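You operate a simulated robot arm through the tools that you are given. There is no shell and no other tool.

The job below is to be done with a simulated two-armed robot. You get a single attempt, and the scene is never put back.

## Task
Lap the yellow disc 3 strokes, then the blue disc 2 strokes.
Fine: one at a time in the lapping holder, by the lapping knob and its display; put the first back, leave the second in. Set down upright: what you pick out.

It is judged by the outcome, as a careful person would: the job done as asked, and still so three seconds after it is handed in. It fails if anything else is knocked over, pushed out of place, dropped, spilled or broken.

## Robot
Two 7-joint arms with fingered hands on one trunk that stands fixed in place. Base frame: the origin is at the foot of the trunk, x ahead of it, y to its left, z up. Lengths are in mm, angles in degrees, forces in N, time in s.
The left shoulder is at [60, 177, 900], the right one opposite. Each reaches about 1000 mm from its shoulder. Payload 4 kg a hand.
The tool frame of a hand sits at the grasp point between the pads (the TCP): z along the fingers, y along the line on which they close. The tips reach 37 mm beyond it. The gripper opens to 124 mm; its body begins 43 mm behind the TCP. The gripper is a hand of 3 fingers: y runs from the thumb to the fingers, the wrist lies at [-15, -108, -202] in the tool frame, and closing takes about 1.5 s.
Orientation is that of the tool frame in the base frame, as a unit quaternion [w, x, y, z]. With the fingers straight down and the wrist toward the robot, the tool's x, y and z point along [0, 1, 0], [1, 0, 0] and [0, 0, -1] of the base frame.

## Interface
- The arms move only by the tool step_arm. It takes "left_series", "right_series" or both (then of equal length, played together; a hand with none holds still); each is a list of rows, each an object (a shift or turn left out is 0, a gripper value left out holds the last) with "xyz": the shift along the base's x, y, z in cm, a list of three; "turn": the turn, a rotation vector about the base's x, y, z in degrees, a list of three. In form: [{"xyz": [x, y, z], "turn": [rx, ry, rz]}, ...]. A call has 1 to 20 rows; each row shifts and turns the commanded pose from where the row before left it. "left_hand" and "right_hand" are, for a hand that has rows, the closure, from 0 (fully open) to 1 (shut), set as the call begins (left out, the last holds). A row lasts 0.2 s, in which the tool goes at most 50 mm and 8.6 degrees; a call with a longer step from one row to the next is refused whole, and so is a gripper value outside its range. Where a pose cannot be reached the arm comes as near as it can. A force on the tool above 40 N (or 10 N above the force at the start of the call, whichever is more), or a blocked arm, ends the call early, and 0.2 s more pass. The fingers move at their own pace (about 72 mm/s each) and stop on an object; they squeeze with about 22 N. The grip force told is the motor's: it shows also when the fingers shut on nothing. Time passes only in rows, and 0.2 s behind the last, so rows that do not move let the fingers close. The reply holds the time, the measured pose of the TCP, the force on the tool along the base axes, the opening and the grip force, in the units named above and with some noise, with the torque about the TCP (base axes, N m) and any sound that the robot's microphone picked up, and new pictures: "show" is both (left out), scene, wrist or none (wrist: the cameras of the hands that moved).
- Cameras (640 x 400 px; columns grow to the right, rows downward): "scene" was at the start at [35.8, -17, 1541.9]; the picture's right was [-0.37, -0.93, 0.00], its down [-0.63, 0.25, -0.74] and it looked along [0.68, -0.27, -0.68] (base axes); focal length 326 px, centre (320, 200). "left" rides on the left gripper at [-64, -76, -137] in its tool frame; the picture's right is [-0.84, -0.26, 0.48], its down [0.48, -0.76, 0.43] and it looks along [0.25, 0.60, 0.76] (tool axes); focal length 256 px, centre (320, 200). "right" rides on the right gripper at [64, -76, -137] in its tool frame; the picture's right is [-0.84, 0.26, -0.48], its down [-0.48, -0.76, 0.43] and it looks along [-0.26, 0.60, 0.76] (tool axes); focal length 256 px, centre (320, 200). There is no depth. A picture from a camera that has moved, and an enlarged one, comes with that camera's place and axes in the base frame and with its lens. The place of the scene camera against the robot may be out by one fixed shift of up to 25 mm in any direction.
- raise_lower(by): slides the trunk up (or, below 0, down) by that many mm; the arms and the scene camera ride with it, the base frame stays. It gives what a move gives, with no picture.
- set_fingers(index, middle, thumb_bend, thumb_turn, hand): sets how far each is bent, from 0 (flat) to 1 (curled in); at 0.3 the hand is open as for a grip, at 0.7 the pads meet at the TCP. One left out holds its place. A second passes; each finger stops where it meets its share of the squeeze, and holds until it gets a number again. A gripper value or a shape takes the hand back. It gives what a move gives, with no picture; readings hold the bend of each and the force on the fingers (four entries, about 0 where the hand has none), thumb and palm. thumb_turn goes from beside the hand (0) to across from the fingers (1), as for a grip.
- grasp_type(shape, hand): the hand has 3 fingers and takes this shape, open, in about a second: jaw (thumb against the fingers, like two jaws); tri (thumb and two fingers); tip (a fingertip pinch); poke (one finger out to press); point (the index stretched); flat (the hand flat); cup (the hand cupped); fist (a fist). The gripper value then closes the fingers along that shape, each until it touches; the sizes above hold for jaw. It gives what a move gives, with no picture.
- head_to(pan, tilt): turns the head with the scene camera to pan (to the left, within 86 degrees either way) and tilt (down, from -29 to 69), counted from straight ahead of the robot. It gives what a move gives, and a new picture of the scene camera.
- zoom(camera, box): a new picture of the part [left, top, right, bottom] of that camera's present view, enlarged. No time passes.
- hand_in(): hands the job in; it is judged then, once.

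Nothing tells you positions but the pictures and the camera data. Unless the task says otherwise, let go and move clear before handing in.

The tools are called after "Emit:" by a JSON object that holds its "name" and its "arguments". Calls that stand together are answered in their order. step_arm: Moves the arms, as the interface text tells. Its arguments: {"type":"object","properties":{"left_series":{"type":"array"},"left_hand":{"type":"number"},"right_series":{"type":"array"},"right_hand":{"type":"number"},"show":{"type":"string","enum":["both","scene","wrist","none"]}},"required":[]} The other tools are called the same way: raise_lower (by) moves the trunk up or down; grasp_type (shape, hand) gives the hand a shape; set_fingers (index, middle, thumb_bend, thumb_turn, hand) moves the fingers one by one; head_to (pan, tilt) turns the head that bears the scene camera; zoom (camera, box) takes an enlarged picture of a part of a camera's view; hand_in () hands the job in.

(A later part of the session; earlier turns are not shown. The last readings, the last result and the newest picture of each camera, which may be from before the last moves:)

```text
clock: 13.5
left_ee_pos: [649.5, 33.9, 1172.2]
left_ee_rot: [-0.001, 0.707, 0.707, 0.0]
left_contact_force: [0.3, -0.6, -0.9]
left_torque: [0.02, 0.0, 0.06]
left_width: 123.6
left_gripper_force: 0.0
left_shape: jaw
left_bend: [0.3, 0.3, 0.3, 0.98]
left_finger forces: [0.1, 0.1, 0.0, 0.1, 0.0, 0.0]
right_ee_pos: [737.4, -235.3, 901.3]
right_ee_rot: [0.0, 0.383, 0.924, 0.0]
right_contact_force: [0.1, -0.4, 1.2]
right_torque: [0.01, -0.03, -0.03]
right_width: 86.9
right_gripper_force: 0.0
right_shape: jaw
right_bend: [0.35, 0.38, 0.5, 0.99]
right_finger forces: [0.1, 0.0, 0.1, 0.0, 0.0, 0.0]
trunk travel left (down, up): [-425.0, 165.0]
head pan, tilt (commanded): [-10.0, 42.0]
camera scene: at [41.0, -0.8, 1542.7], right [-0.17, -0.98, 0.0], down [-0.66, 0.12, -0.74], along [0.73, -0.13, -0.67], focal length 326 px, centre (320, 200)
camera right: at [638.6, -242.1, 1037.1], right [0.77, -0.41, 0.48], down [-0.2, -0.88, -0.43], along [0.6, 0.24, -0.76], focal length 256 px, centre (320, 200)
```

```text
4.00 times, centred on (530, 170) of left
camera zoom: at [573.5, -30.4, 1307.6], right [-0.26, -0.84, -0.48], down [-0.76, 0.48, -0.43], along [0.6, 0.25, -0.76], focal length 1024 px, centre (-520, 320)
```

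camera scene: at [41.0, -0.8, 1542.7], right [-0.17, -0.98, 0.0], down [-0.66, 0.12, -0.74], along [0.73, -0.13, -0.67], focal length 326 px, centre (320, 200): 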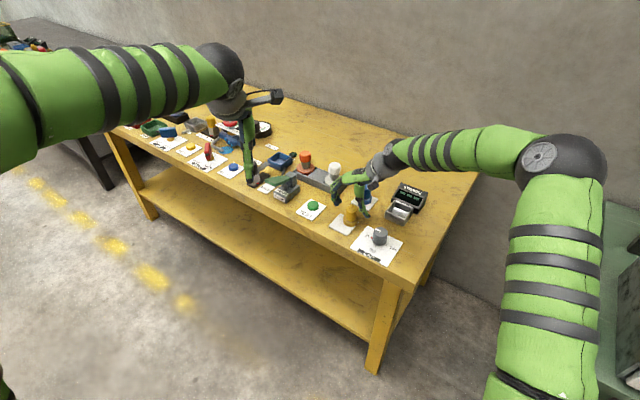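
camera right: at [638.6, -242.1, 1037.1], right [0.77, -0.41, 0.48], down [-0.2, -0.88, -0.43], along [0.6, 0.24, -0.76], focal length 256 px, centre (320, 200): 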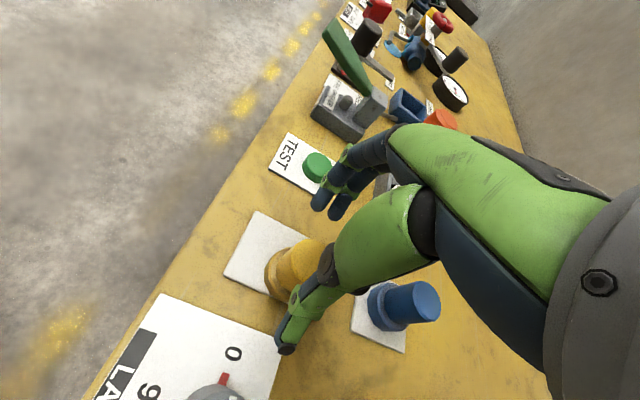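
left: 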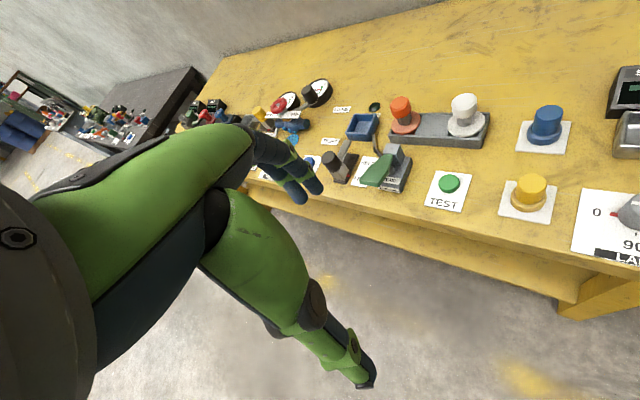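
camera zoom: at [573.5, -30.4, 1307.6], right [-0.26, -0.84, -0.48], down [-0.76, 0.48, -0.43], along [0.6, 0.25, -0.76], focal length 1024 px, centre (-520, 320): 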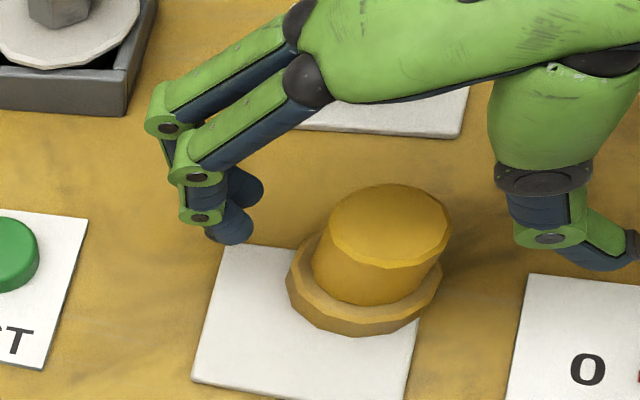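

Aligned to within about 2 mm by both cameras. Descend the last 31 mm and close.

Emit:
{"name": "step_arm", "arguments": {"right_series": [{"xyz": [0, 0.1, -1.1]}, {"xyz": [0, 0, -1.0]}, {"xyz": [0, 0, -1.0]}, {}, {}], "show": "none"}}

Emit:
{"name": "zoom", "arguments": {"camera": "left", "box": [460, 120, 600, 220]}}

Emit:
{"name": "zoom", "arguments": {"camera": "scene", "box": [310, 180, 390, 245]}}

```text
clock: 14.7
left_ee_pos: [649.5, 34.5, 1171.9]
left_ee_rot: [-0.001, 0.708, 0.707, 0.0]
left_contact_force: [0.2, 0.2, 0.2]
left_torque: [0.01, 0.0, 0.04]
left_width: 123.4
left_gripper_force: 0.0
left_shape: jaw
left_bend: [0.3, 0.3, 0.3, 0.98]
left_finger forces: [0.0, 0.0, 0.0, 0.1, 0.0, 0.0]
right_ee_pos: [738.5, -232.6, 869.6]
right_ee_rot: [0.0, 0.383, 0.924, 0.0]
right_contact_force: [-0.4, -0.9, -0.4]
right_torque: [0.0, 0.01, -0.03]
right_width: 86.8
right_gripper_force: 0.2
right_shape: jaw
right_bend: [0.35, 0.38, 0.5, 0.99]
right_finger forces: [0.1, 0.0, 0.1, 0.0, 0.0, 0.0]
trunk travel left (down, up): [-425.0, 165.0]
head pan, tilt (commanded): [-10.0, 42.0]
```

```text
4.00 times, centred on (530, 170) of left
camera zoom: at [573.5, -30.4, 1307.6], right [-0.26, -0.84, -0.48], down [-0.76, 0.48, -0.43], along [0.6, 0.25, -0.76], focal length 1024 px, centre (-520, 320)
```

zoom: 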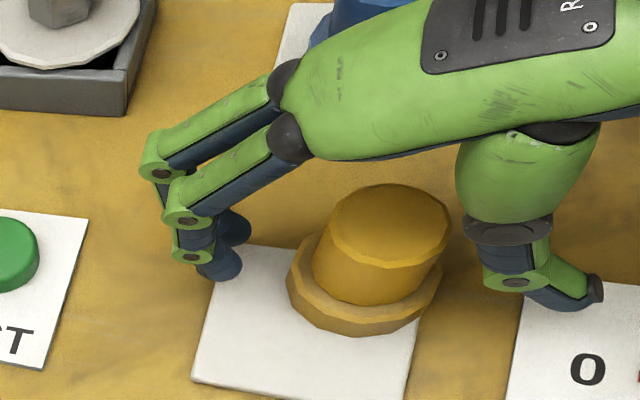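

```text
6.15 times, centred on (350, 212) of scene
camera zoom: at [40.9, -0.8, 1542.7], right [-0.17, -0.98, 0.0], down [-0.66, 0.12, -0.74], along [0.73, -0.13, -0.67], focal length 2004 px, centre (135, 123)
```

zoom: 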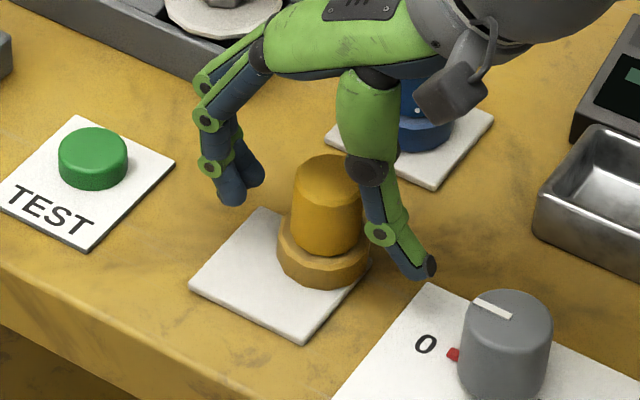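

Emit:
{"name": "step_arm", "arguments": {"right_series": [{}, {}, {}, {}, {}, {}, {}, {}], "right_hand": 0.6, "show": "none"}}

Emit:
{"name": "zoom", "arguments": {"camera": "left", "box": [460, 120, 600, 220]}}

Emit:
{"name": "zoom", "arguments": {"camera": "scene", "box": [310, 180, 390, 245]}}

```text
clock: 16.5
left_ee_pos: [650.3, 35.6, 1171.6]
left_ee_rot: [0.0, 0.707, 0.708, 0.0]
left_contact_force: [-0.4, -0.4, 0.1]
left_torque: [-0.01, 0.0, -0.01]
left_width: 123.8
left_gripper_force: 0.0
left_shape: jaw
left_bend: [0.3, 0.3, 0.3, 0.98]
left_finger forces: [0.0, 0.1, 0.1, 0.0, 0.0, 0.1]
right_ee_pos: [737.8, -233.3, 869.9]
right_ee_rot: [0.001, 0.383, 0.924, 0.0]
right_contact_force: [0.6, -0.1, -0.2]
right_torque: [-0.01, 0.04, 0.02]
right_width: 50.0
right_gripper_force: 0.0
right_shape: jaw
right_bend: [0.46, 0.5, 0.59, 1.0]
right_finger forces: [0.1, 0.1, 0.0, 0.0, 0.0, 0.1]
trunk travel left (down, up): [-425.0, 165.0]
head pan, tilt (commanded): [-10.0, 42.0]
```

```text
4.00 times, centred on (530, 170) of left
camera zoom: at [573.5, -30.4, 1307.5], right [-0.26, -0.84, -0.48], down [-0.76, 0.48, -0.43], along [0.6, 0.25, -0.76], focal length 1024 px, centre (-520, 320)
```

zoom: 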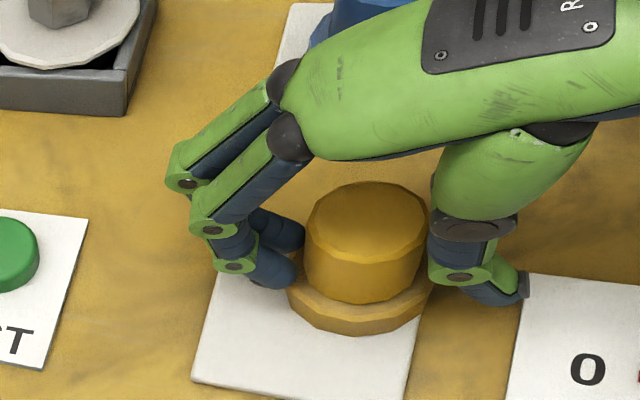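

```text
6.15 times, centred on (350, 212) of scene
camera zoom: at [41.0, -0.8, 1542.7], right [-0.17, -0.98, 0.0], down [-0.66, 0.12, -0.74], along [0.73, -0.13, -0.67], focal length 2004 px, centre (135, 123)
```

zoom: 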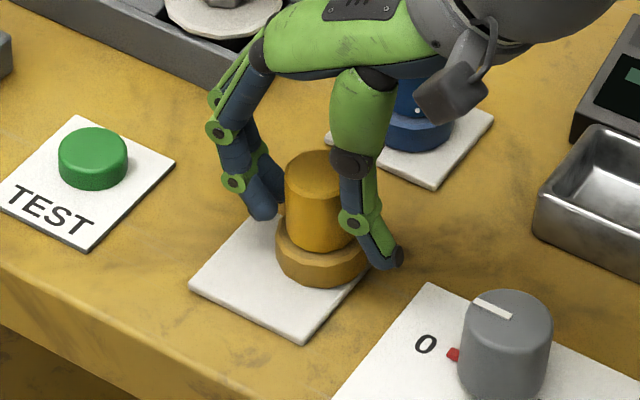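

Emit:
{"name": "zoom", "arguments": {"camera": "right", "box": [200, 160, 440, 400]}}

Emit:
{"name": "zoom", "arguments": {"camera": "scene", "box": [335, 195, 375, 230]}}

```text
1.67 times, centred on (320, 280) of right
camera zoom: at [639.4, -240.9, 1005.9], right [0.77, -0.41, 0.48], down [-0.2, -0.88, -0.43], along [0.6, 0.24, -0.76], focal length 427 px, centre (320, 67)
```

zoom: 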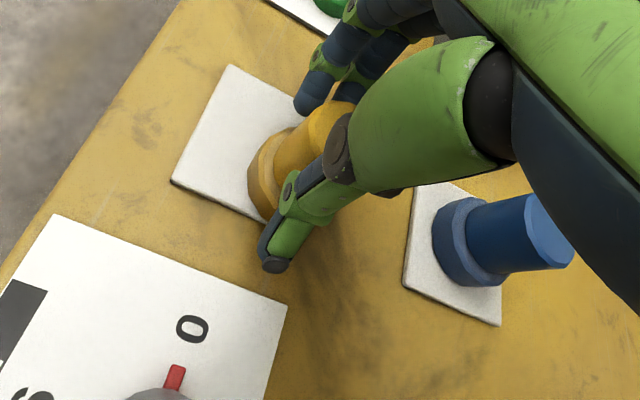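

```text
11.43 times, centred on (355, 212) of scene
camera zoom: at [41.0, -0.8, 1542.7], right [-0.17, -0.98, 0.0], down [-0.66, 0.12, -0.74], along [0.73, -0.13, -0.67], focal length 3722 px, centre (-80, 57)
```

zoom: 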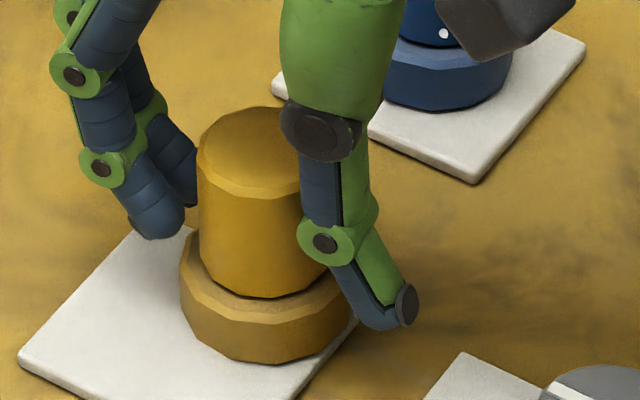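

The thumb's pad touches high while the fingertips touch low, which tilts the disc, so this grip geometry is poor. I'll open, lift clear, and study the hand shapes in free air before trying again.

Emit:
{"name": "step_arm", "arguments": {"right_series": [{}, {}, {}, {}], "right_hand": 0.3, "show": "none"}}

Emit:
{"name": "zoom", "arguments": {"camera": "left", "box": [460, 120, 600, 220]}}

```text
clock: 17.5
left_ee_pos: [648.1, 35.0, 1171.4]
left_ee_rot: [0.0, 0.707, 0.707, 0.0]
left_contact_force: [-0.7, -0.3, 0.0]
left_torque: [-0.02, -0.01, 0.01]
left_width: 123.6
left_gripper_force: 0.1
left_shape: jaw
left_bend: [0.3, 0.3, 0.3, 0.98]
left_finger forces: [0.0, 0.1, 0.0, 0.0, 0.1, 0.0]
right_ee_pos: [737.4, -233.4, 870.0]
right_ee_rot: [-0.001, 0.382, 0.924, 0.001]
right_contact_force: [0.5, 0.2, 0.2]
right_torque: [0.02, 0.03, -0.03]
right_width: 86.7
right_gripper_force: 0.0
right_shape: jaw
right_bend: [0.35, 0.38, 0.5, 0.99]
right_finger forces: [0.0, 0.0, 0.0, 0.0, 0.0, 0.1]
trunk travel left (down, up): [-425.0, 165.0]
head pan, tilt (commanded): [-10.0, 42.0]
```

```text
4.00 times, centred on (530, 170) of left
camera zoom: at [573.5, -30.4, 1307.6], right [-0.26, -0.84, -0.48], down [-0.76, 0.48, -0.43], along [0.6, 0.25, -0.76], focal length 1024 px, centre (-520, 320)
```

zoom: 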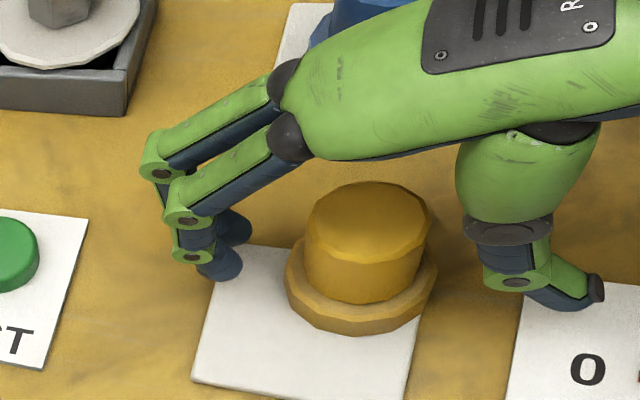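

Emit:
{"name": "zoom", "arguments": {"camera": "scene", "box": [335, 195, 375, 230]}}

Emit:
{"name": "zoom", "arguments": {"camera": "left", "box": [510, 150, 590, 215]}}

Emit:
{"name": "zoom", "arguments": {"camera": "right", "box": [220, 180, 380, 280]}}

```text
11.43 times, centred on (355, 212) of scene
camera zoom: at [41.0, -0.8, 1542.7], right [-0.17, -0.98, 0.0], down [-0.66, 0.12, -0.74], along [0.73, -0.13, -0.67], focal length 3722 px, centre (-80, 57)
```

zoom: 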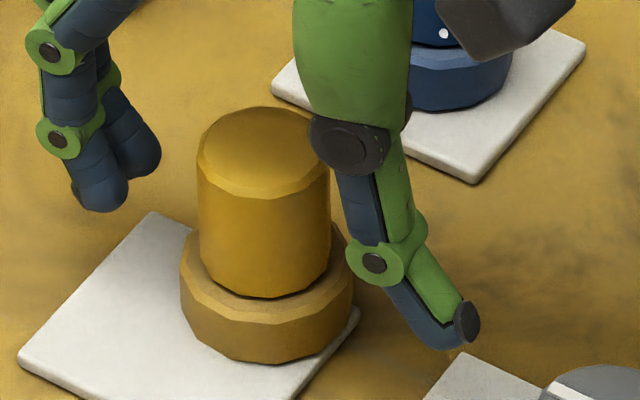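

```text
6.15 times, centred on (550, 182) of left
camera zoom: at [573.5, -30.4, 1307.6], right [-0.26, -0.84, -0.48], down [-0.76, 0.48, -0.43], along [0.6, 0.25, -0.76], focal length 1575 px, centre (-1095, 308)
```

zoom: 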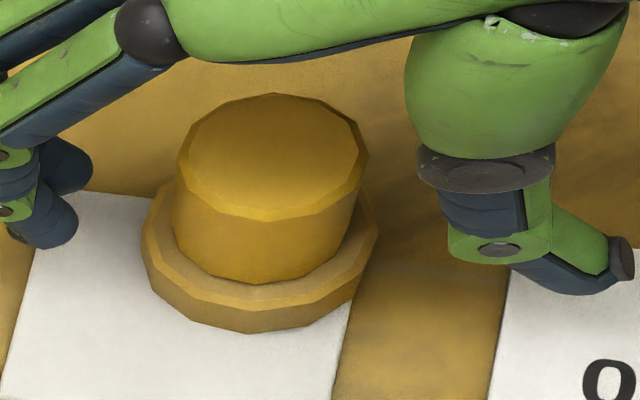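

```text
4.00 times, centred on (300, 230) of right
camera zoom: at [639.4, -240.9, 1005.9], right [0.77, -0.41, 0.48], down [-0.2, -0.88, -0.43], along [0.6, 0.24, -0.76], focal length 1024 px, centre (400, 80)
```

zoom: 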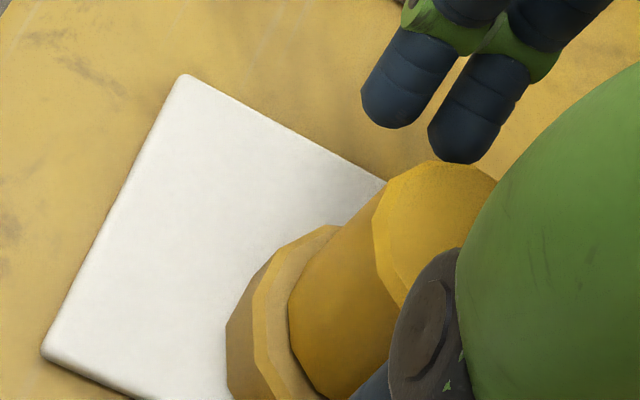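

Emit:
{"name": "step_arm", "arguments": {"right_series": [{"xyz": [0, 0, 2.5]}, {"xyz": [0, 0, 3]}, {"xyz": [0, 0, 3]}, {"xyz": [0, 0, 3]}, {"xyz": [-1.5, -1.5, 0]}, {"xyz": [-1.5, -1.5, 0]}, {}]}}

Emit:
{"name": "zoom", "arguments": {"camera": "right", "box": [200, 200, 400, 325]}}

Emit:
{"name": "zoom", "arguments": {"camera": "left", "box": [460, 120, 600, 220]}}

Emit:
{"name": "zoom", "arguments": {"camera": "scene", "box": [310, 180, 390, 245]}}

```text
clock: 19.1
left_ee_pos: [650.3, 34.6, 1171.0]
left_ee_rot: [0.0, 0.707, 0.707, 0.0]
left_contact_force: [0.5, 0.6, 0.5]
left_torque: [0.01, 0.0, 0.0]
left_width: 123.4
left_gripper_force: 0.0
left_shape: jaw
left_bend: [0.3, 0.3, 0.3, 0.98]
left_finger forces: [0.0, 0.0, 0.0, 0.1, 0.0, 0.0]
right_ee_pos: [709.3, -260.9, 983.0]
right_ee_rot: [0.001, 0.383, 0.924, 0.0]
right_contact_force: [0.2, -0.2, 0.8]
right_torque: [-0.02, 0.03, 0.0]
right_width: 86.6
right_gripper_force: 0.1
right_shape: jaw
right_bend: [0.35, 0.38, 0.5, 0.99]
right_finger forces: [0.1, 0.0, 0.1, 0.0, 0.1, 0.0]
trunk travel left (down, up): [-425.0, 165.0]
head pan, tilt (commanded): [-10.0, 42.0]
camera scene: at [41.1, -0.8, 1542.7], right [-0.17, -0.98, 0.0], down [-0.66, 0.12, -0.74], along [0.73, -0.13, -0.67], focal length 326 px, centre (320, 200)
camera right: at [610.3, -269.6, 1119.3], right [0.77, -0.41, 0.48], down [-0.2, -0.88, -0.43], along [0.6, 0.24, -0.76], focal length 256 px, centre (320, 200)
```

scene: 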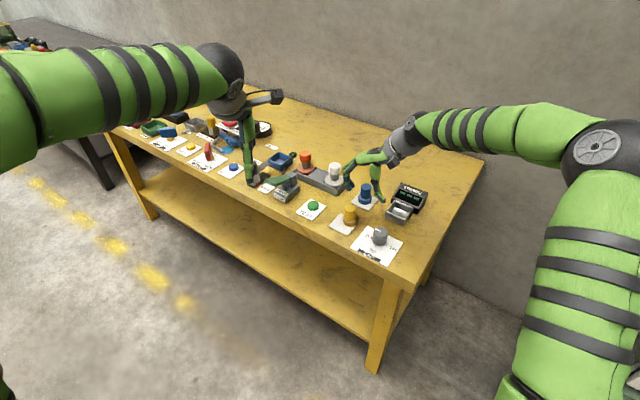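
right: 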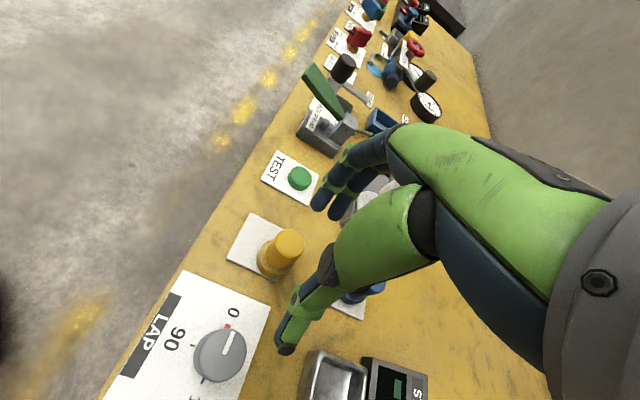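

```text
3.20 times, centred on (300, 262) of right
camera zoom: at [610.3, -269.6, 1119.3], right [0.77, -0.41, 0.48], down [-0.2, -0.88, -0.43], along [0.6, 0.24, -0.76], focal length 819 px, centre (384, 0)
```

zoom: 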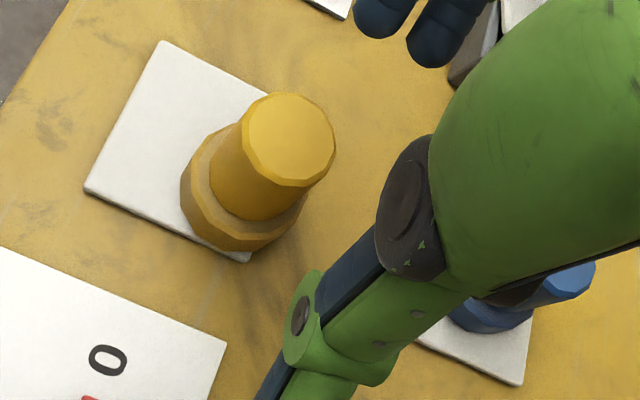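

```text
4.00 times, centred on (530, 170) of left
camera zoom: at [573.6, -30.3, 1307.5], right [-0.26, -0.84, -0.48], down [-0.76, 0.48, -0.43], along [0.6, 0.26, -0.76], focal length 1024 px, centre (-520, 320)
```

zoom: 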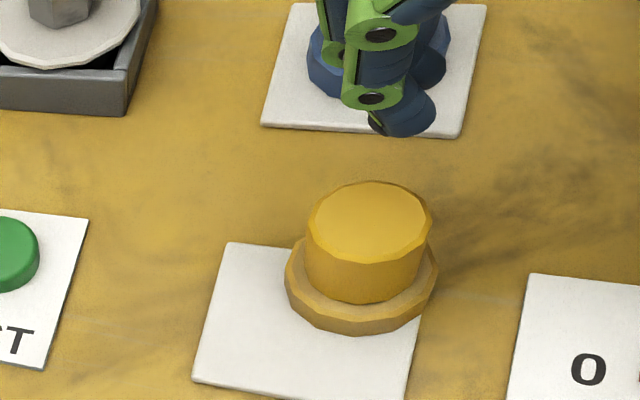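

```text
6.15 times, centred on (350, 212) of scene
camera zoom: at [41.1, -0.8, 1542.7], right [-0.17, -0.98, 0.0], down [-0.66, 0.12, -0.74], along [0.73, -0.13, -0.67], focal length 2004 px, centre (135, 123)
```

zoom: 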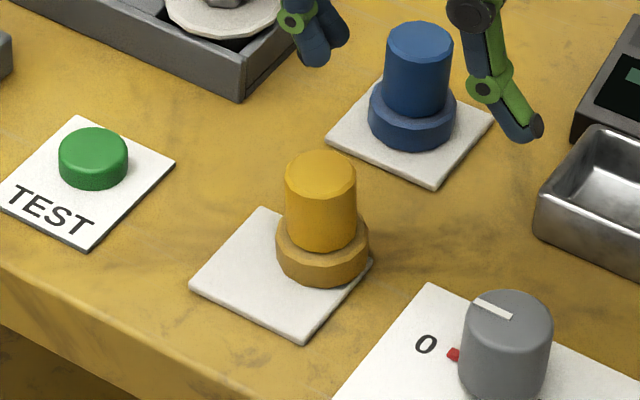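

The disc is standing on its card. Before trying again I'll check how other hand shapes close, using the idle left hand in free air.

Emit:
{"name": "grasp_type", "arguments": {"shape": "tip", "hand": "left"}}

Emit:
{"name": "step_arm", "arguments": {"left_series": [{}, {}, {}, {}, {}, {}], "left_hand": 0.7, "show": "none"}}

Emit:
{"name": "zoom", "arguments": {"camera": "scene", "box": [215, 80, 295, 190]}}

Emit:
{"name": "zoom", "arguments": {"camera": "left", "box": [200, 80, 440, 400]}}

```text
clock: 20.0
left_ee_pos: [649.4, 35.8, 1172.2]
left_ee_rot: [0.0, 0.707, 0.707, 0.0]
left_contact_force: [-0.1, -0.3, -0.8]
left_torque: [0.02, -0.02, -0.02]
left_width: 123.6
left_gripper_force: 0.1
left_shape: tip
left_bend: [0.31, 0.98, 0.3, 0.98]
left_finger forces: [0.1, 0.0, 0.1, 0.0, 0.1, 0.0]
right_ee_pos: [708.5, -262.0, 983.1]
right_ee_rot: [0.001, 0.382, 0.924, -0.001]
right_contact_force: [-0.5, -0.3, 0.3]
right_torque: [0.0, 0.01, 0.0]
right_width: 86.4
right_gripper_force: 0.2
right_shape: jaw
right_bend: [0.35, 0.38, 0.5, 0.99]
right_finger forces: [0.0, 0.0, 0.0, 0.1, 0.0, 0.0]
trunk travel left (down, up): [-425.0, 165.0]
head pan, tilt (commanded): [-10.0, 42.0]
```

```text
clock: 21.4
left_ee_pos: [648.2, 35.7, 1171.5]
left_ee_rot: [0.0, 0.707, 0.707, 0.0]
left_contact_force: [0.3, 0.1, 0.1]
left_torque: [0.03, -0.01, 0.0]
left_width: 39.4
left_gripper_force: 0.1
left_shape: tip
left_bend: [0.52, 0.98, 0.61, 1.0]
left_finger forces: [0.0, 0.0, 0.0, 0.1, 0.1, 0.0]
right_ee_pos: [709.8, -262.5, 982.9]
right_ee_rot: [0.0, 0.383, 0.924, 0.0]
right_contact_force: [0.3, 0.5, -0.7]
right_torque: [0.03, 0.02, -0.02]
right_width: 86.4
right_gripper_force: 0.1
right_shape: jaw
right_bend: [0.35, 0.38, 0.5, 0.99]
right_finger forces: [0.0, 0.1, 0.0, 0.0, 0.0, 0.0]
trunk travel left (down, up): [-425.0, 165.0]
head pan, tilt (commanded): [-10.0, 42.0]
```

```text
3.64 times, centred on (255, 135) of scene
camera zoom: at [41.0, -0.8, 1542.7], right [-0.17, -0.98, 0.0], down [-0.66, 0.12, -0.74], along [0.73, -0.13, -0.67], focal length 1184 px, centre (556, 436)
```

zoom: 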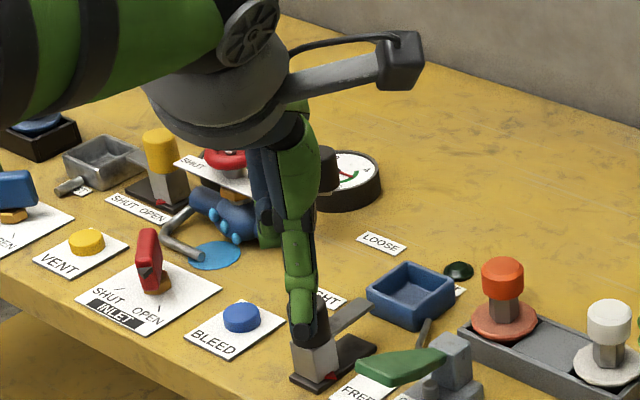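

```text
1.25 times, centred on (320, 240) of left
camera zoom: at [573.5, -30.4, 1307.6], right [-0.26, -0.84, -0.48], down [-0.76, 0.48, -0.43], along [0.6, 0.25, -0.76], focal length 320 px, centre (320, 150)
```

zoom: 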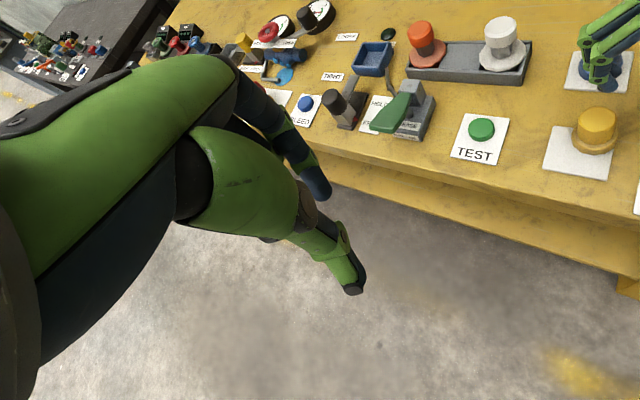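

Emit:
{"name": "step_arm", "arguments": {"right_series": [{}, {}, {}, {}, {}, {}], "right_hand": 0.73, "show": "none"}}

Emit:
{"name": "zoom", "arguments": {"camera": "scene", "box": [325, 135, 415, 210]}}

Emit:
{"name": "zoom", "arguments": {"camera": "left", "box": [520, 40, 640, 160]}}

Emit:
{"name": "zoom", "arguments": {"camera": "right", "box": [200, 120, 440, 360]}}

```text
clock: 22.8
left_ee_pos: [649.2, 33.9, 1171.5]
left_ee_rot: [0.0, 0.707, 0.707, -0.001]
left_contact_force: [-0.2, 0.4, -0.3]
left_torque: [0.02, 0.01, 0.02]
left_width: 39.4
left_gripper_force: 0.0
left_shape: tip
left_bend: [0.52, 0.98, 0.61, 1.0]
left_finger forces: [0.1, 0.0, 0.1, 0.1, 0.0, 0.1]
right_ee_pos: [709.9, -261.1, 983.7]
right_ee_rot: [0.0, 0.383, 0.924, -0.001]
right_contact_force: [-0.1, 0.1, 1.3]
right_torque: [-0.03, 0.0, -0.01]
right_width: 33.6
right_gripper_force: 0.1
right_shape: jaw
right_bend: [0.53, 0.56, 0.62, 1.0]
right_finger forces: [0.1, 0.1, 0.1, 0.0, 0.0, 0.0]
trunk travel left (down, up): [-425.0, 165.0]
head pan, tilt (commanded): [-10.0, 42.0]
```

```text
5.33 times, centred on (370, 172) of scene
camera zoom: at [41.0, -0.8, 1542.7], right [-0.17, -0.98, 0.0], down [-0.66, 0.12, -0.74], along [0.73, -0.13, -0.67], focal length 1737 px, centre (53, 347)
```

zoom: 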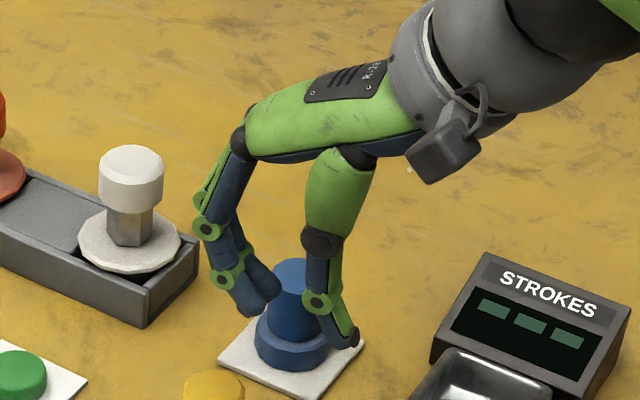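

```text
3.33 times, centred on (580, 100) of left
camera zoom: at [573.5, -30.4, 1307.6], right [-0.26, -0.84, -0.48], down [-0.76, 0.48, -0.43], along [0.6, 0.25, -0.76], focal length 853 px, centre (-547, 533)
```

zoom: 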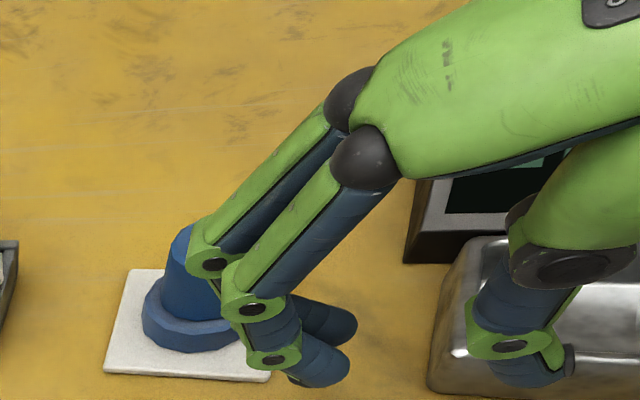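

```text
1.67 times, centred on (320, 240) of right
camera zoom: at [610.3, -269.6, 1119.3], right [0.77, -0.41, 0.48], down [-0.2, -0.88, -0.43], along [0.6, 0.24, -0.76], focal length 427 px, centre (320, 133)
```

zoom: 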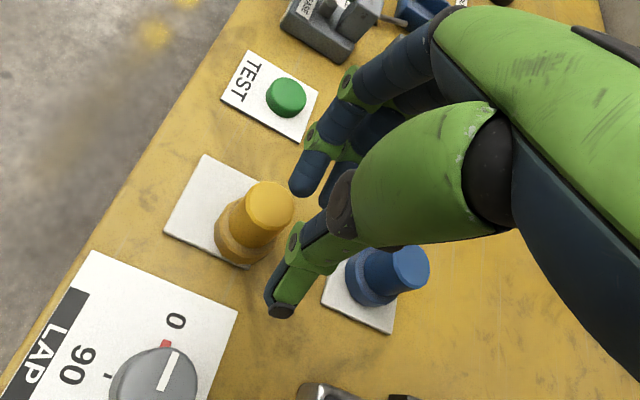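

Emit:
{"name": "zoom", "arguments": {"camera": "scene", "box": [335, 200, 370, 230]}}

Emit:
{"name": "zoom", "arguments": {"camera": "right", "box": [225, 215, 325, 290]}}

Emit:
{"name": "zoom", "arguments": {"camera": "left", "box": [510, 155, 580, 210]}}

```text
13.33 times, centred on (352, 215) of scene
camera zoom: at [41.0, -0.8, 1542.7], right [-0.17, -0.98, 0.0], down [-0.66, 0.12, -0.74], along [0.73, -0.13, -0.67], focal length 4342 px, centre (-113, 0)
```

zoom: 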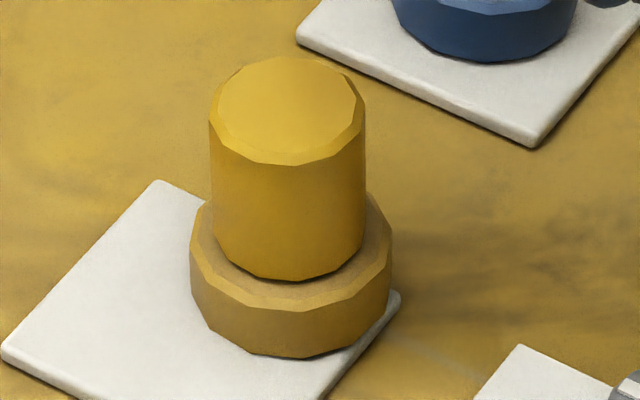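

```text
5.33 times, centred on (275, 252) of right
camera zoom: at [610.3, -269.6, 1119.3], right [0.77, -0.41, 0.48], down [-0.2, -0.88, -0.43], along [0.6, 0.24, -0.76], focal length 1365 px, centre (560, -80)
```

zoom: 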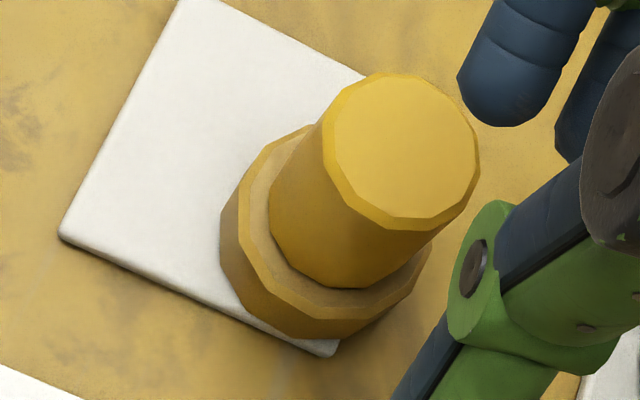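

```text
7.27 times, centred on (545, 182) of left
camera zoom: at [573.5, -30.4, 1307.6], right [-0.26, -0.84, -0.48], down [-0.76, 0.48, -0.43], along [0.6, 0.25, -0.76], focal length 1862 px, centre (-1316, 327)
```

zoom: 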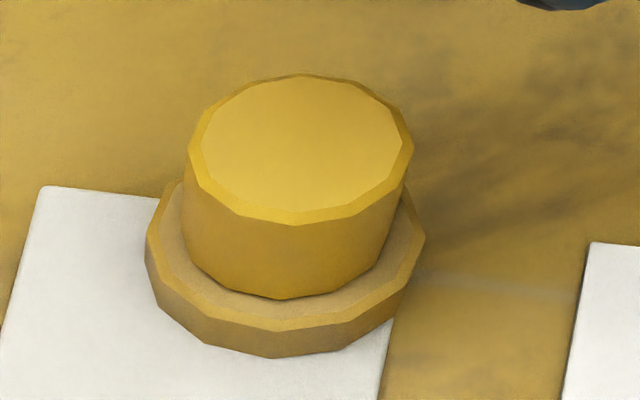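

The handle is about 35 mm across. From the free-air view, fingertips and the thumb's hinge only oppose each other if the hand is tilted ~15° toward the fingers, with the pinch point ~17 mm on the finger side of the TCP. I'll apply that tilt and hover over the disc.

Emit:
{"name": "step_arm", "arguments": {"right_series": [{"xyz": [0.5, 0.4, 0], "turn": [5.3, -5.3, 0]}, {"xyz": [0.5, 0.4, 0], "turn": [5.3, -5.3, 0]}, {"xyz": [0.6, 0.4, -1.5]}, {"xyz": [0.6, 0.4, -1.5]}, {}, {}], "right_hand": 0.4}}

Emit:
{"name": "zoom", "arguments": {"camera": "scene", "box": [310, 160, 390, 240]}}

Emit:
{"name": "zoom", "arguments": {"camera": "left", "box": [470, 90, 630, 210]}}

Emit:
{"name": "zoom", "arguments": {"camera": "right", "box": [200, 120, 440, 360]}}

```text
clock: 24.2
left_ee_pos: [649.6, 35.0, 1172.2]
left_ee_rot: [0.0, 0.707, 0.707, 0.0]
left_contact_force: [1.1, -0.8, 0.3]
left_torque: [-0.01, 0.05, -0.01]
left_width: 39.8
left_gripper_force: 0.0
left_shape: tip
left_bend: [0.52, 0.98, 0.61, 1.0]
left_finger forces: [0.0, 0.0, 0.0, 0.0, 0.0, 0.1]
right_ee_pos: [731.2, -246.2, 952.9]
right_ee_rot: [0.05, 0.38, 0.916, 0.121]
right_contact_force: [1.0, -0.2, 1.1]
right_torque: [-0.02, 0.0, 0.02]
right_width: 74.4
right_gripper_force: 0.2
right_shape: jaw
right_bend: [0.38, 0.42, 0.53, 0.99]
right_finger forces: [0.0, 0.1, 0.0, 0.1, 0.0, 0.1]
trunk travel left (down, up): [-425.0, 165.0]
head pan, tilt (commanded): [-10.0, 42.0]
camera scene: at [41.0, -0.8, 1542.7], right [-0.17, -0.98, 0.0], down [-0.66, 0.12, -0.74], along [0.73, -0.13, -0.67], focal length 326 px, centre (320, 200)
camera right: at [608.8, -276.9, 1065.1], right [0.68, -0.51, 0.53], down [-0.1, -0.78, -0.62], along [0.73, 0.37, -0.58], focal length 256 px, centre (320, 200)
```

scene: 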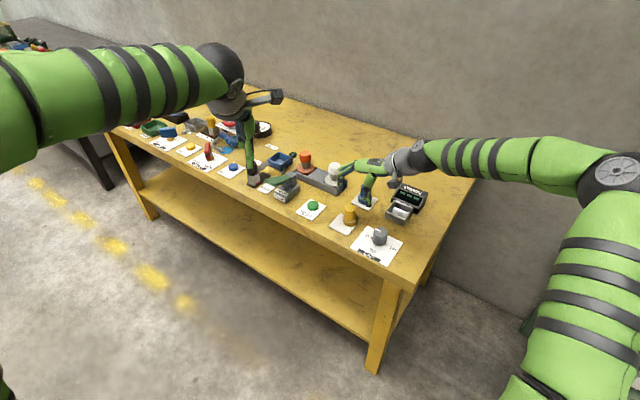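
right: 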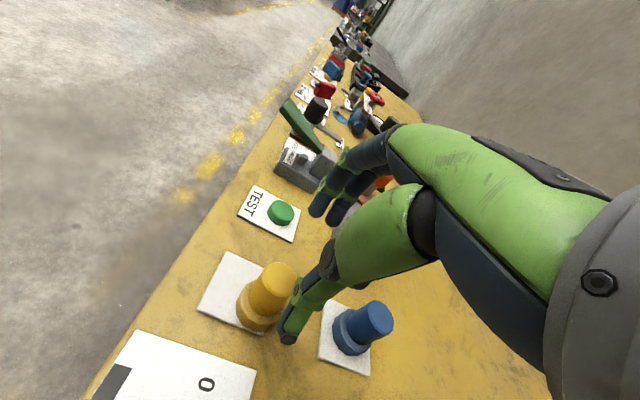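

```text
5.00 times, centred on (350, 200) of scene
camera zoom: at [41.0, -0.8, 1542.7], right [-0.17, -0.98, 0.0], down [-0.66, 0.12, -0.74], along [0.73, -0.13, -0.67], focal length 1628 px, centre (170, 200)
```

zoom: 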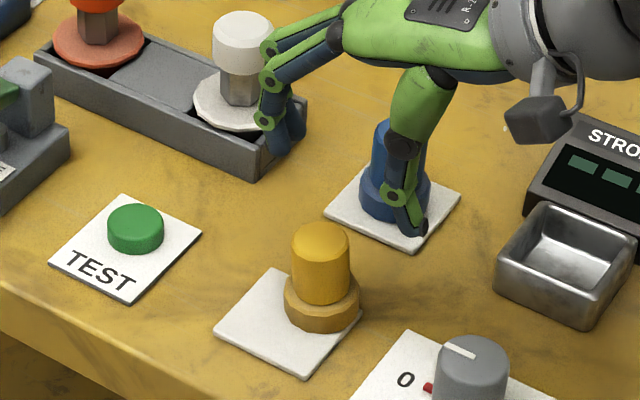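

```text
3.33 times, centred on (550, 150) of left
camera zoom: at [573.5, -30.4, 1307.6], right [-0.26, -0.84, -0.48], down [-0.76, 0.48, -0.43], along [0.6, 0.25, -0.76], focal length 853 px, centre (-447, 367)
```

zoom: 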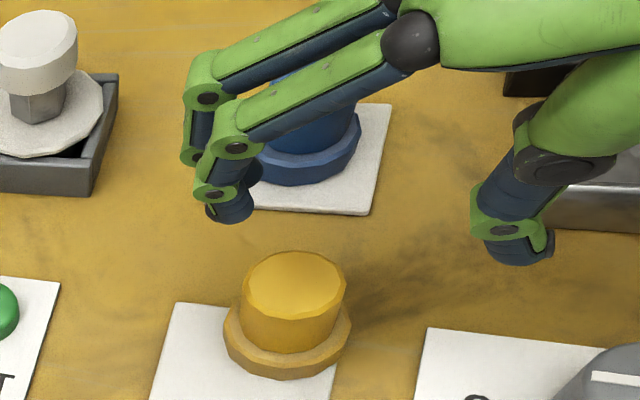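

```text
1.67 times, centred on (320, 240) of right
camera zoom: at [608.8, -276.9, 1065.1], right [0.68, -0.51, 0.53], down [-0.1, -0.78, -0.62], along [0.73, 0.37, -0.58], focal length 427 px, centre (320, 133)
```

zoom: 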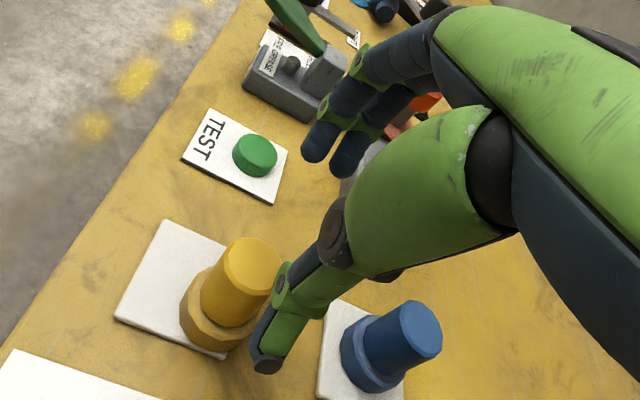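

The tilt now makes the fingertips and thumb hinge oppose each other. The pinch centre is computed over the handle axis, so I'll descend partway and check again.

Emit:
{"name": "step_arm", "arguments": {"right_series": [{"xyz": [0, 0.2, -1.5]}, {"xyz": [0, 0, -1.5]}, {"xyz": [0, 0, -1.5]}, {"xyz": [0, 0, -1.0]}, {}, {}], "show": "none"}}

Emit:
{"name": "zoom", "arguments": {"camera": "scene", "box": [310, 170, 390, 240]}}

Emit:
{"name": "zoom", "arguments": {"camera": "left", "box": [470, 100, 610, 210]}}

Emit:
{"name": "zoom", "arguments": {"camera": "right", "box": [200, 160, 440, 400]}}

```text
clock: 25.6
left_ee_pos: [649.5, 34.3, 1172.9]
left_ee_rot: [0.0, 0.707, 0.707, 0.001]
left_contact_force: [0.3, 0.0, 0.8]
left_torque: [0.0, 0.01, 0.01]
left_width: 39.5
left_gripper_force: 0.2
left_shape: tip
left_bend: [0.52, 0.98, 0.61, 1.0]
left_finger forces: [0.1, 0.0, 0.0, 0.0, 0.0, 0.0]
right_ee_pos: [730.7, -245.5, 898.6]
right_ee_rot: [0.05, 0.379, 0.916, 0.121]
right_contact_force: [0.0, 0.1, -1.1]
right_torque: [0.01, -0.03, 0.0]
right_width: 74.1
right_gripper_force: 0.1
right_shape: jaw
right_bend: [0.38, 0.42, 0.53, 0.99]
right_finger forces: [0.0, 0.0, 0.0, 0.1, 0.0, 0.0]
trunk travel left (down, up): [-425.0, 165.0]
head pan, tilt (commanded): [-10.0, 42.0]
```

```text
5.71 times, centred on (350, 205) of scene
camera zoom: at [41.0, -0.8, 1542.7], right [-0.17, -0.98, 0.0], down [-0.66, 0.12, -0.74], along [0.73, -0.13, -0.67], focal length 1861 px, centre (149, 171)
```

zoom: 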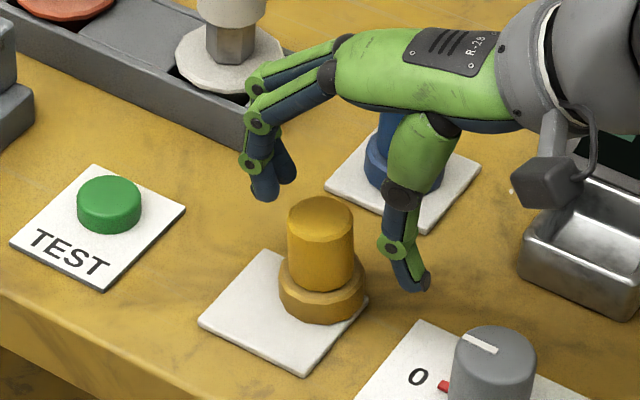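

```text
3.64 times, centred on (540, 155) of left
camera zoom: at [573.5, -30.4, 1307.6], right [-0.26, -0.84, -0.48], down [-0.76, 0.48, -0.43], along [0.6, 0.25, -0.76], focal length 931 px, centre (-480, 364)
```

zoom: 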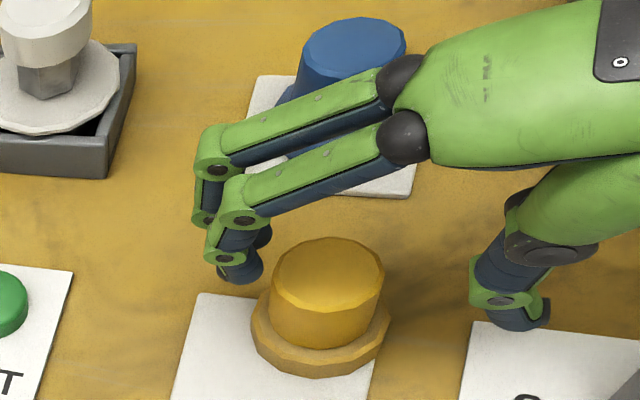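

```text
1.67 times, centred on (320, 280) of right
camera zoom: at [608.1, -275.6, 1009.8], right [0.68, -0.51, 0.53], down [-0.1, -0.78, -0.62], along [0.73, 0.37, -0.58], focal length 427 px, centre (320, 67)
```

zoom: 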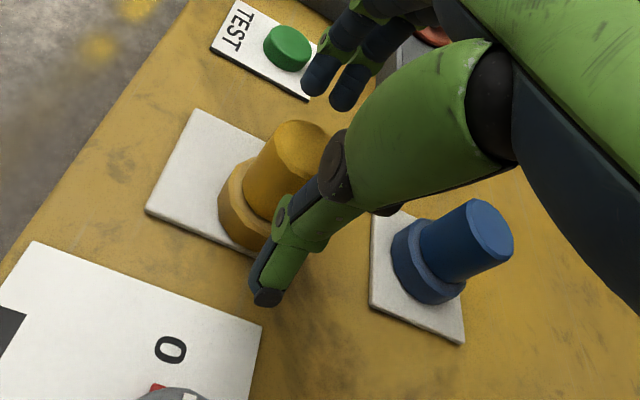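

Emit:
{"name": "zoom", "arguments": {"camera": "right", "box": [240, 200, 360, 300]}}

```text
4.00 times, centred on (300, 250) of right
camera zoom: at [608.1, -275.6, 1009.8], right [0.68, -0.51, 0.53], down [-0.1, -0.78, -0.62], along [0.73, 0.37, -0.58], focal length 1024 px, centre (400, 0)
```

zoom: 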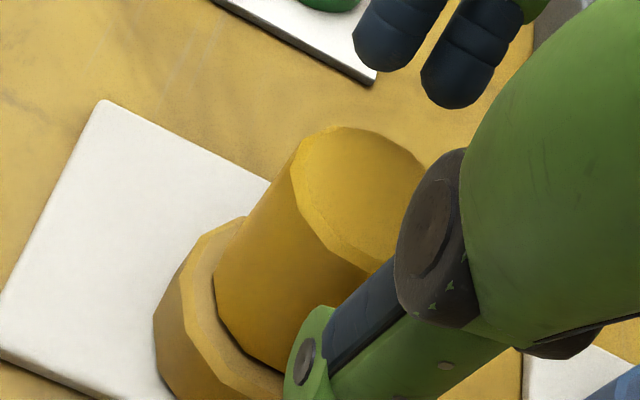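

Measured carefully, the handle top is at about [739,-231]: centred between fingers and thumb, ~4 mm to the front of the hand's mid-plane. I'll shift front slightly, descend, and close gently in stages.

Emit:
{"name": "step_arm", "arguments": {"right_series": [{"xyz": [-0.25, 0.25, -0.8]}, {"xyz": [0, 0, -0.8]}, {}], "show": "none"}}

Emit:
{"name": "step_arm", "arguments": {"right_series": [{}, {}, {}], "right_hand": 0.5, "show": "none"}}

Emit:
{"name": "zoom", "arguments": {"camera": "scene", "box": [325, 180, 385, 235]}}

Emit:
{"name": "zoom", "arguments": {"camera": "left", "box": [490, 130, 600, 215]}}

Emit:
{"name": "zoom", "arguments": {"camera": "right", "box": [240, 180, 380, 300]}}

```text
clock: 26.4
left_ee_pos: [649.2, 35.0, 1171.5]
left_ee_rot: [0.0, 0.708, 0.707, -0.001]
left_contact_force: [0.8, 0.7, -0.4]
left_torque: [-0.01, 0.03, -0.03]
left_width: 39.6
left_gripper_force: 0.0
left_shape: tip
left_bend: [0.52, 0.98, 0.61, 1.0]
left_finger forces: [0.1, 0.0, 0.1, 0.0, 0.1, 0.1]
right_ee_pos: [728.6, -242.6, 882.7]
right_ee_rot: [0.05, 0.379, 0.916, 0.12]
right_contact_force: [-0.3, 0.2, -0.1]
right_torque: [0.03, 0.02, 0.0]
right_width: 74.0
right_gripper_force: 0.0
right_shape: jaw
right_bend: [0.38, 0.42, 0.53, 0.99]
right_finger forces: [0.1, 0.1, 0.0, 0.1, 0.0, 0.0]
trunk travel left (down, up): [-425.0, 165.0]
head pan, tilt (commanded): [-10.0, 42.0]
```

```text
clock: 27.2
left_ee_pos: [648.7, 34.5, 1172.7]
left_ee_rot: [0.0, 0.707, 0.707, 0.0]
left_contact_force: [-0.1, 0.3, 0.9]
left_torque: [0.03, 0.0, -0.01]
left_width: 39.6
left_gripper_force: 0.1
left_shape: tip
left_bend: [0.52, 0.98, 0.61, 1.0]
left_finger forces: [0.0, 0.0, 0.0, 0.1, 0.0, 0.0]
right_ee_pos: [727.4, -241.9, 883.1]
right_ee_rot: [0.05, 0.38, 0.916, 0.12]
right_contact_force: [-0.1, 0.3, 0.3]
right_torque: [-0.02, -0.02, 0.0]
right_width: 62.4
right_gripper_force: 0.0
right_shape: jaw
right_bend: [0.42, 0.46, 0.56, 1.0]
right_finger forces: [0.0, 0.0, 0.0, 0.0, 0.0, 0.0]
trunk travel left (down, up): [-425.0, 165.0]
head pan, tilt (commanded): [-10.0, 42.0]
```

```text
7.27 times, centred on (355, 208) of scene
camera zoom: at [41.0, -0.8, 1542.7], right [-0.17, -0.98, 0.0], down [-0.66, 0.12, -0.74], along [0.73, -0.13, -0.67], focal length 2368 px, centre (66, 146)
```

zoom: 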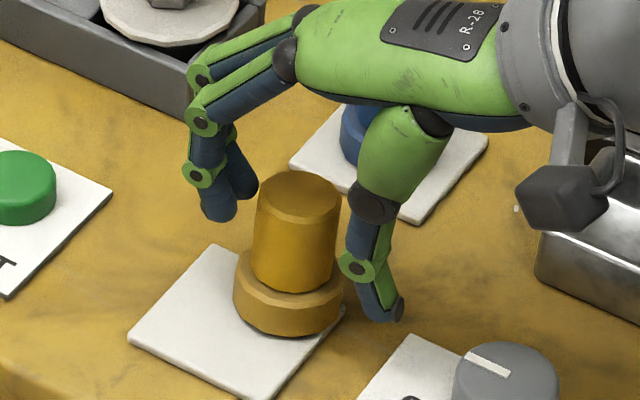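

```text
4.71 times, centred on (545, 172) of left
camera zoom: at [573.5, -30.4, 1307.6], right [-0.26, -0.84, -0.48], down [-0.76, 0.48, -0.43], along [0.6, 0.25, -0.76], focal length 1205 px, centre (-739, 329)
```

zoom: 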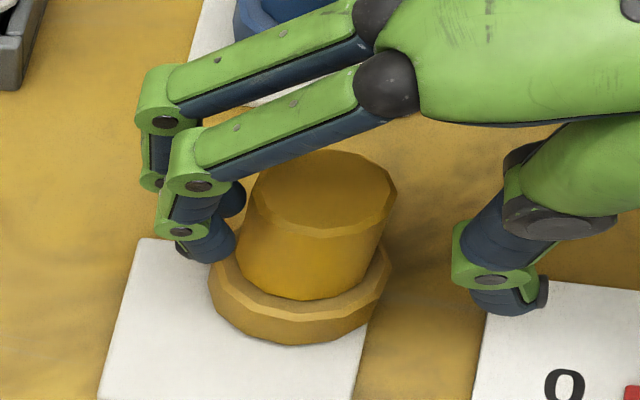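

```text
3.33 times, centred on (310, 240) of right
camera zoom: at [605.9, -273.1, 994.9], right [0.68, -0.51, 0.53], down [-0.1, -0.78, -0.62], along [0.73, 0.37, -0.58], focal length 853 px, centre (353, 67)
```

zoom: 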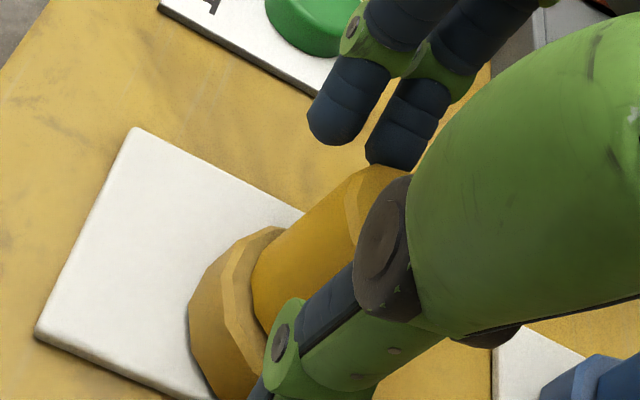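

Emit:
{"name": "step_arm", "arguments": {"right_series": [{}, {}, {}], "right_hand": 0.58, "show": "none"}}

Emit:
{"name": "zoom", "arguments": {"camera": "scene", "box": [325, 180, 385, 235]}}

Emit:
{"name": "zoom", "arguments": {"camera": "left", "box": [490, 130, 600, 215]}}

Emit:
{"name": "zoom", "arguments": {"camera": "right", "box": [240, 180, 380, 300]}}

```text
clock: 28.0
left_ee_pos: [649.3, 35.3, 1171.7]
left_ee_rot: [0.0, 0.707, 0.707, -0.001]
left_contact_force: [-0.3, 1.2, 0.6]
left_torque: [-0.01, -0.01, 0.02]
left_width: 39.7
left_gripper_force: 0.0
left_shape: tip
left_bend: [0.52, 0.98, 0.61, 1.0]
left_finger forces: [0.0, 0.0, 0.1, 0.0, 0.0, 0.0]
right_ee_pos: [727.9, -242.1, 882.4]
right_ee_rot: [0.05, 0.38, 0.916, 0.12]
right_contact_force: [-0.7, -0.3, -0.5]
right_torque: [0.0, 0.04, 0.01]
right_width: 52.4
right_gripper_force: 0.1
right_shape: jaw
right_bend: [0.46, 0.49, 0.58, 1.0]
right_finger forces: [0.1, 0.0, 0.0, 0.1, 0.0, 0.1]
trunk travel left (down, up): [-425.0, 165.0]
head pan, tilt (commanded): [-10.0, 42.0]
```

```text
7.27 times, centred on (355, 208) of scene
camera zoom: at [41.0, -0.8, 1542.7], right [-0.17, -0.98, 0.0], down [-0.66, 0.12, -0.74], along [0.73, -0.13, -0.67], focal length 2368 px, centre (66, 146)
```

zoom: 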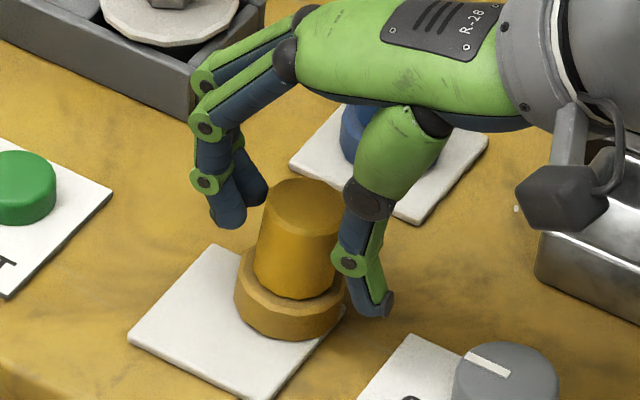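

```text
4.71 times, centred on (545, 172) of left
camera zoom: at [573.5, -30.5, 1307.6], right [-0.26, -0.84, -0.48], down [-0.76, 0.48, -0.43], along [0.6, 0.25, -0.76], focal length 1205 px, centre (-739, 329)
```

zoom: 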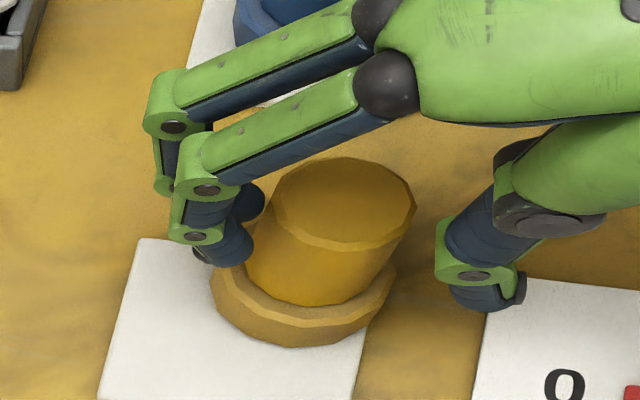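

```text
3.33 times, centred on (310, 240) of right
camera zoom: at [605.9, -273.1, 994.9], right [0.68, -0.51, 0.53], down [-0.1, -0.78, -0.62], along [0.73, 0.37, -0.58], focal length 853 px, centre (353, 67)
```

zoom: 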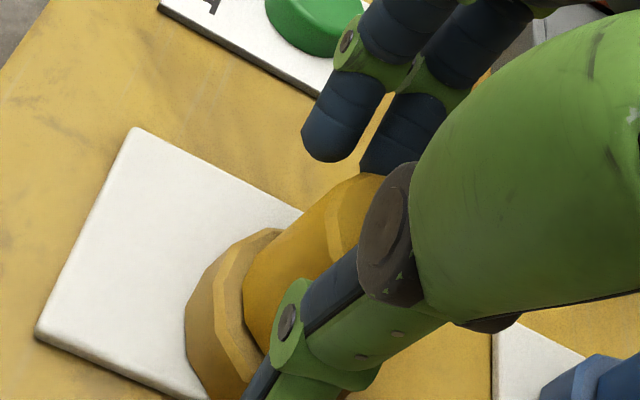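

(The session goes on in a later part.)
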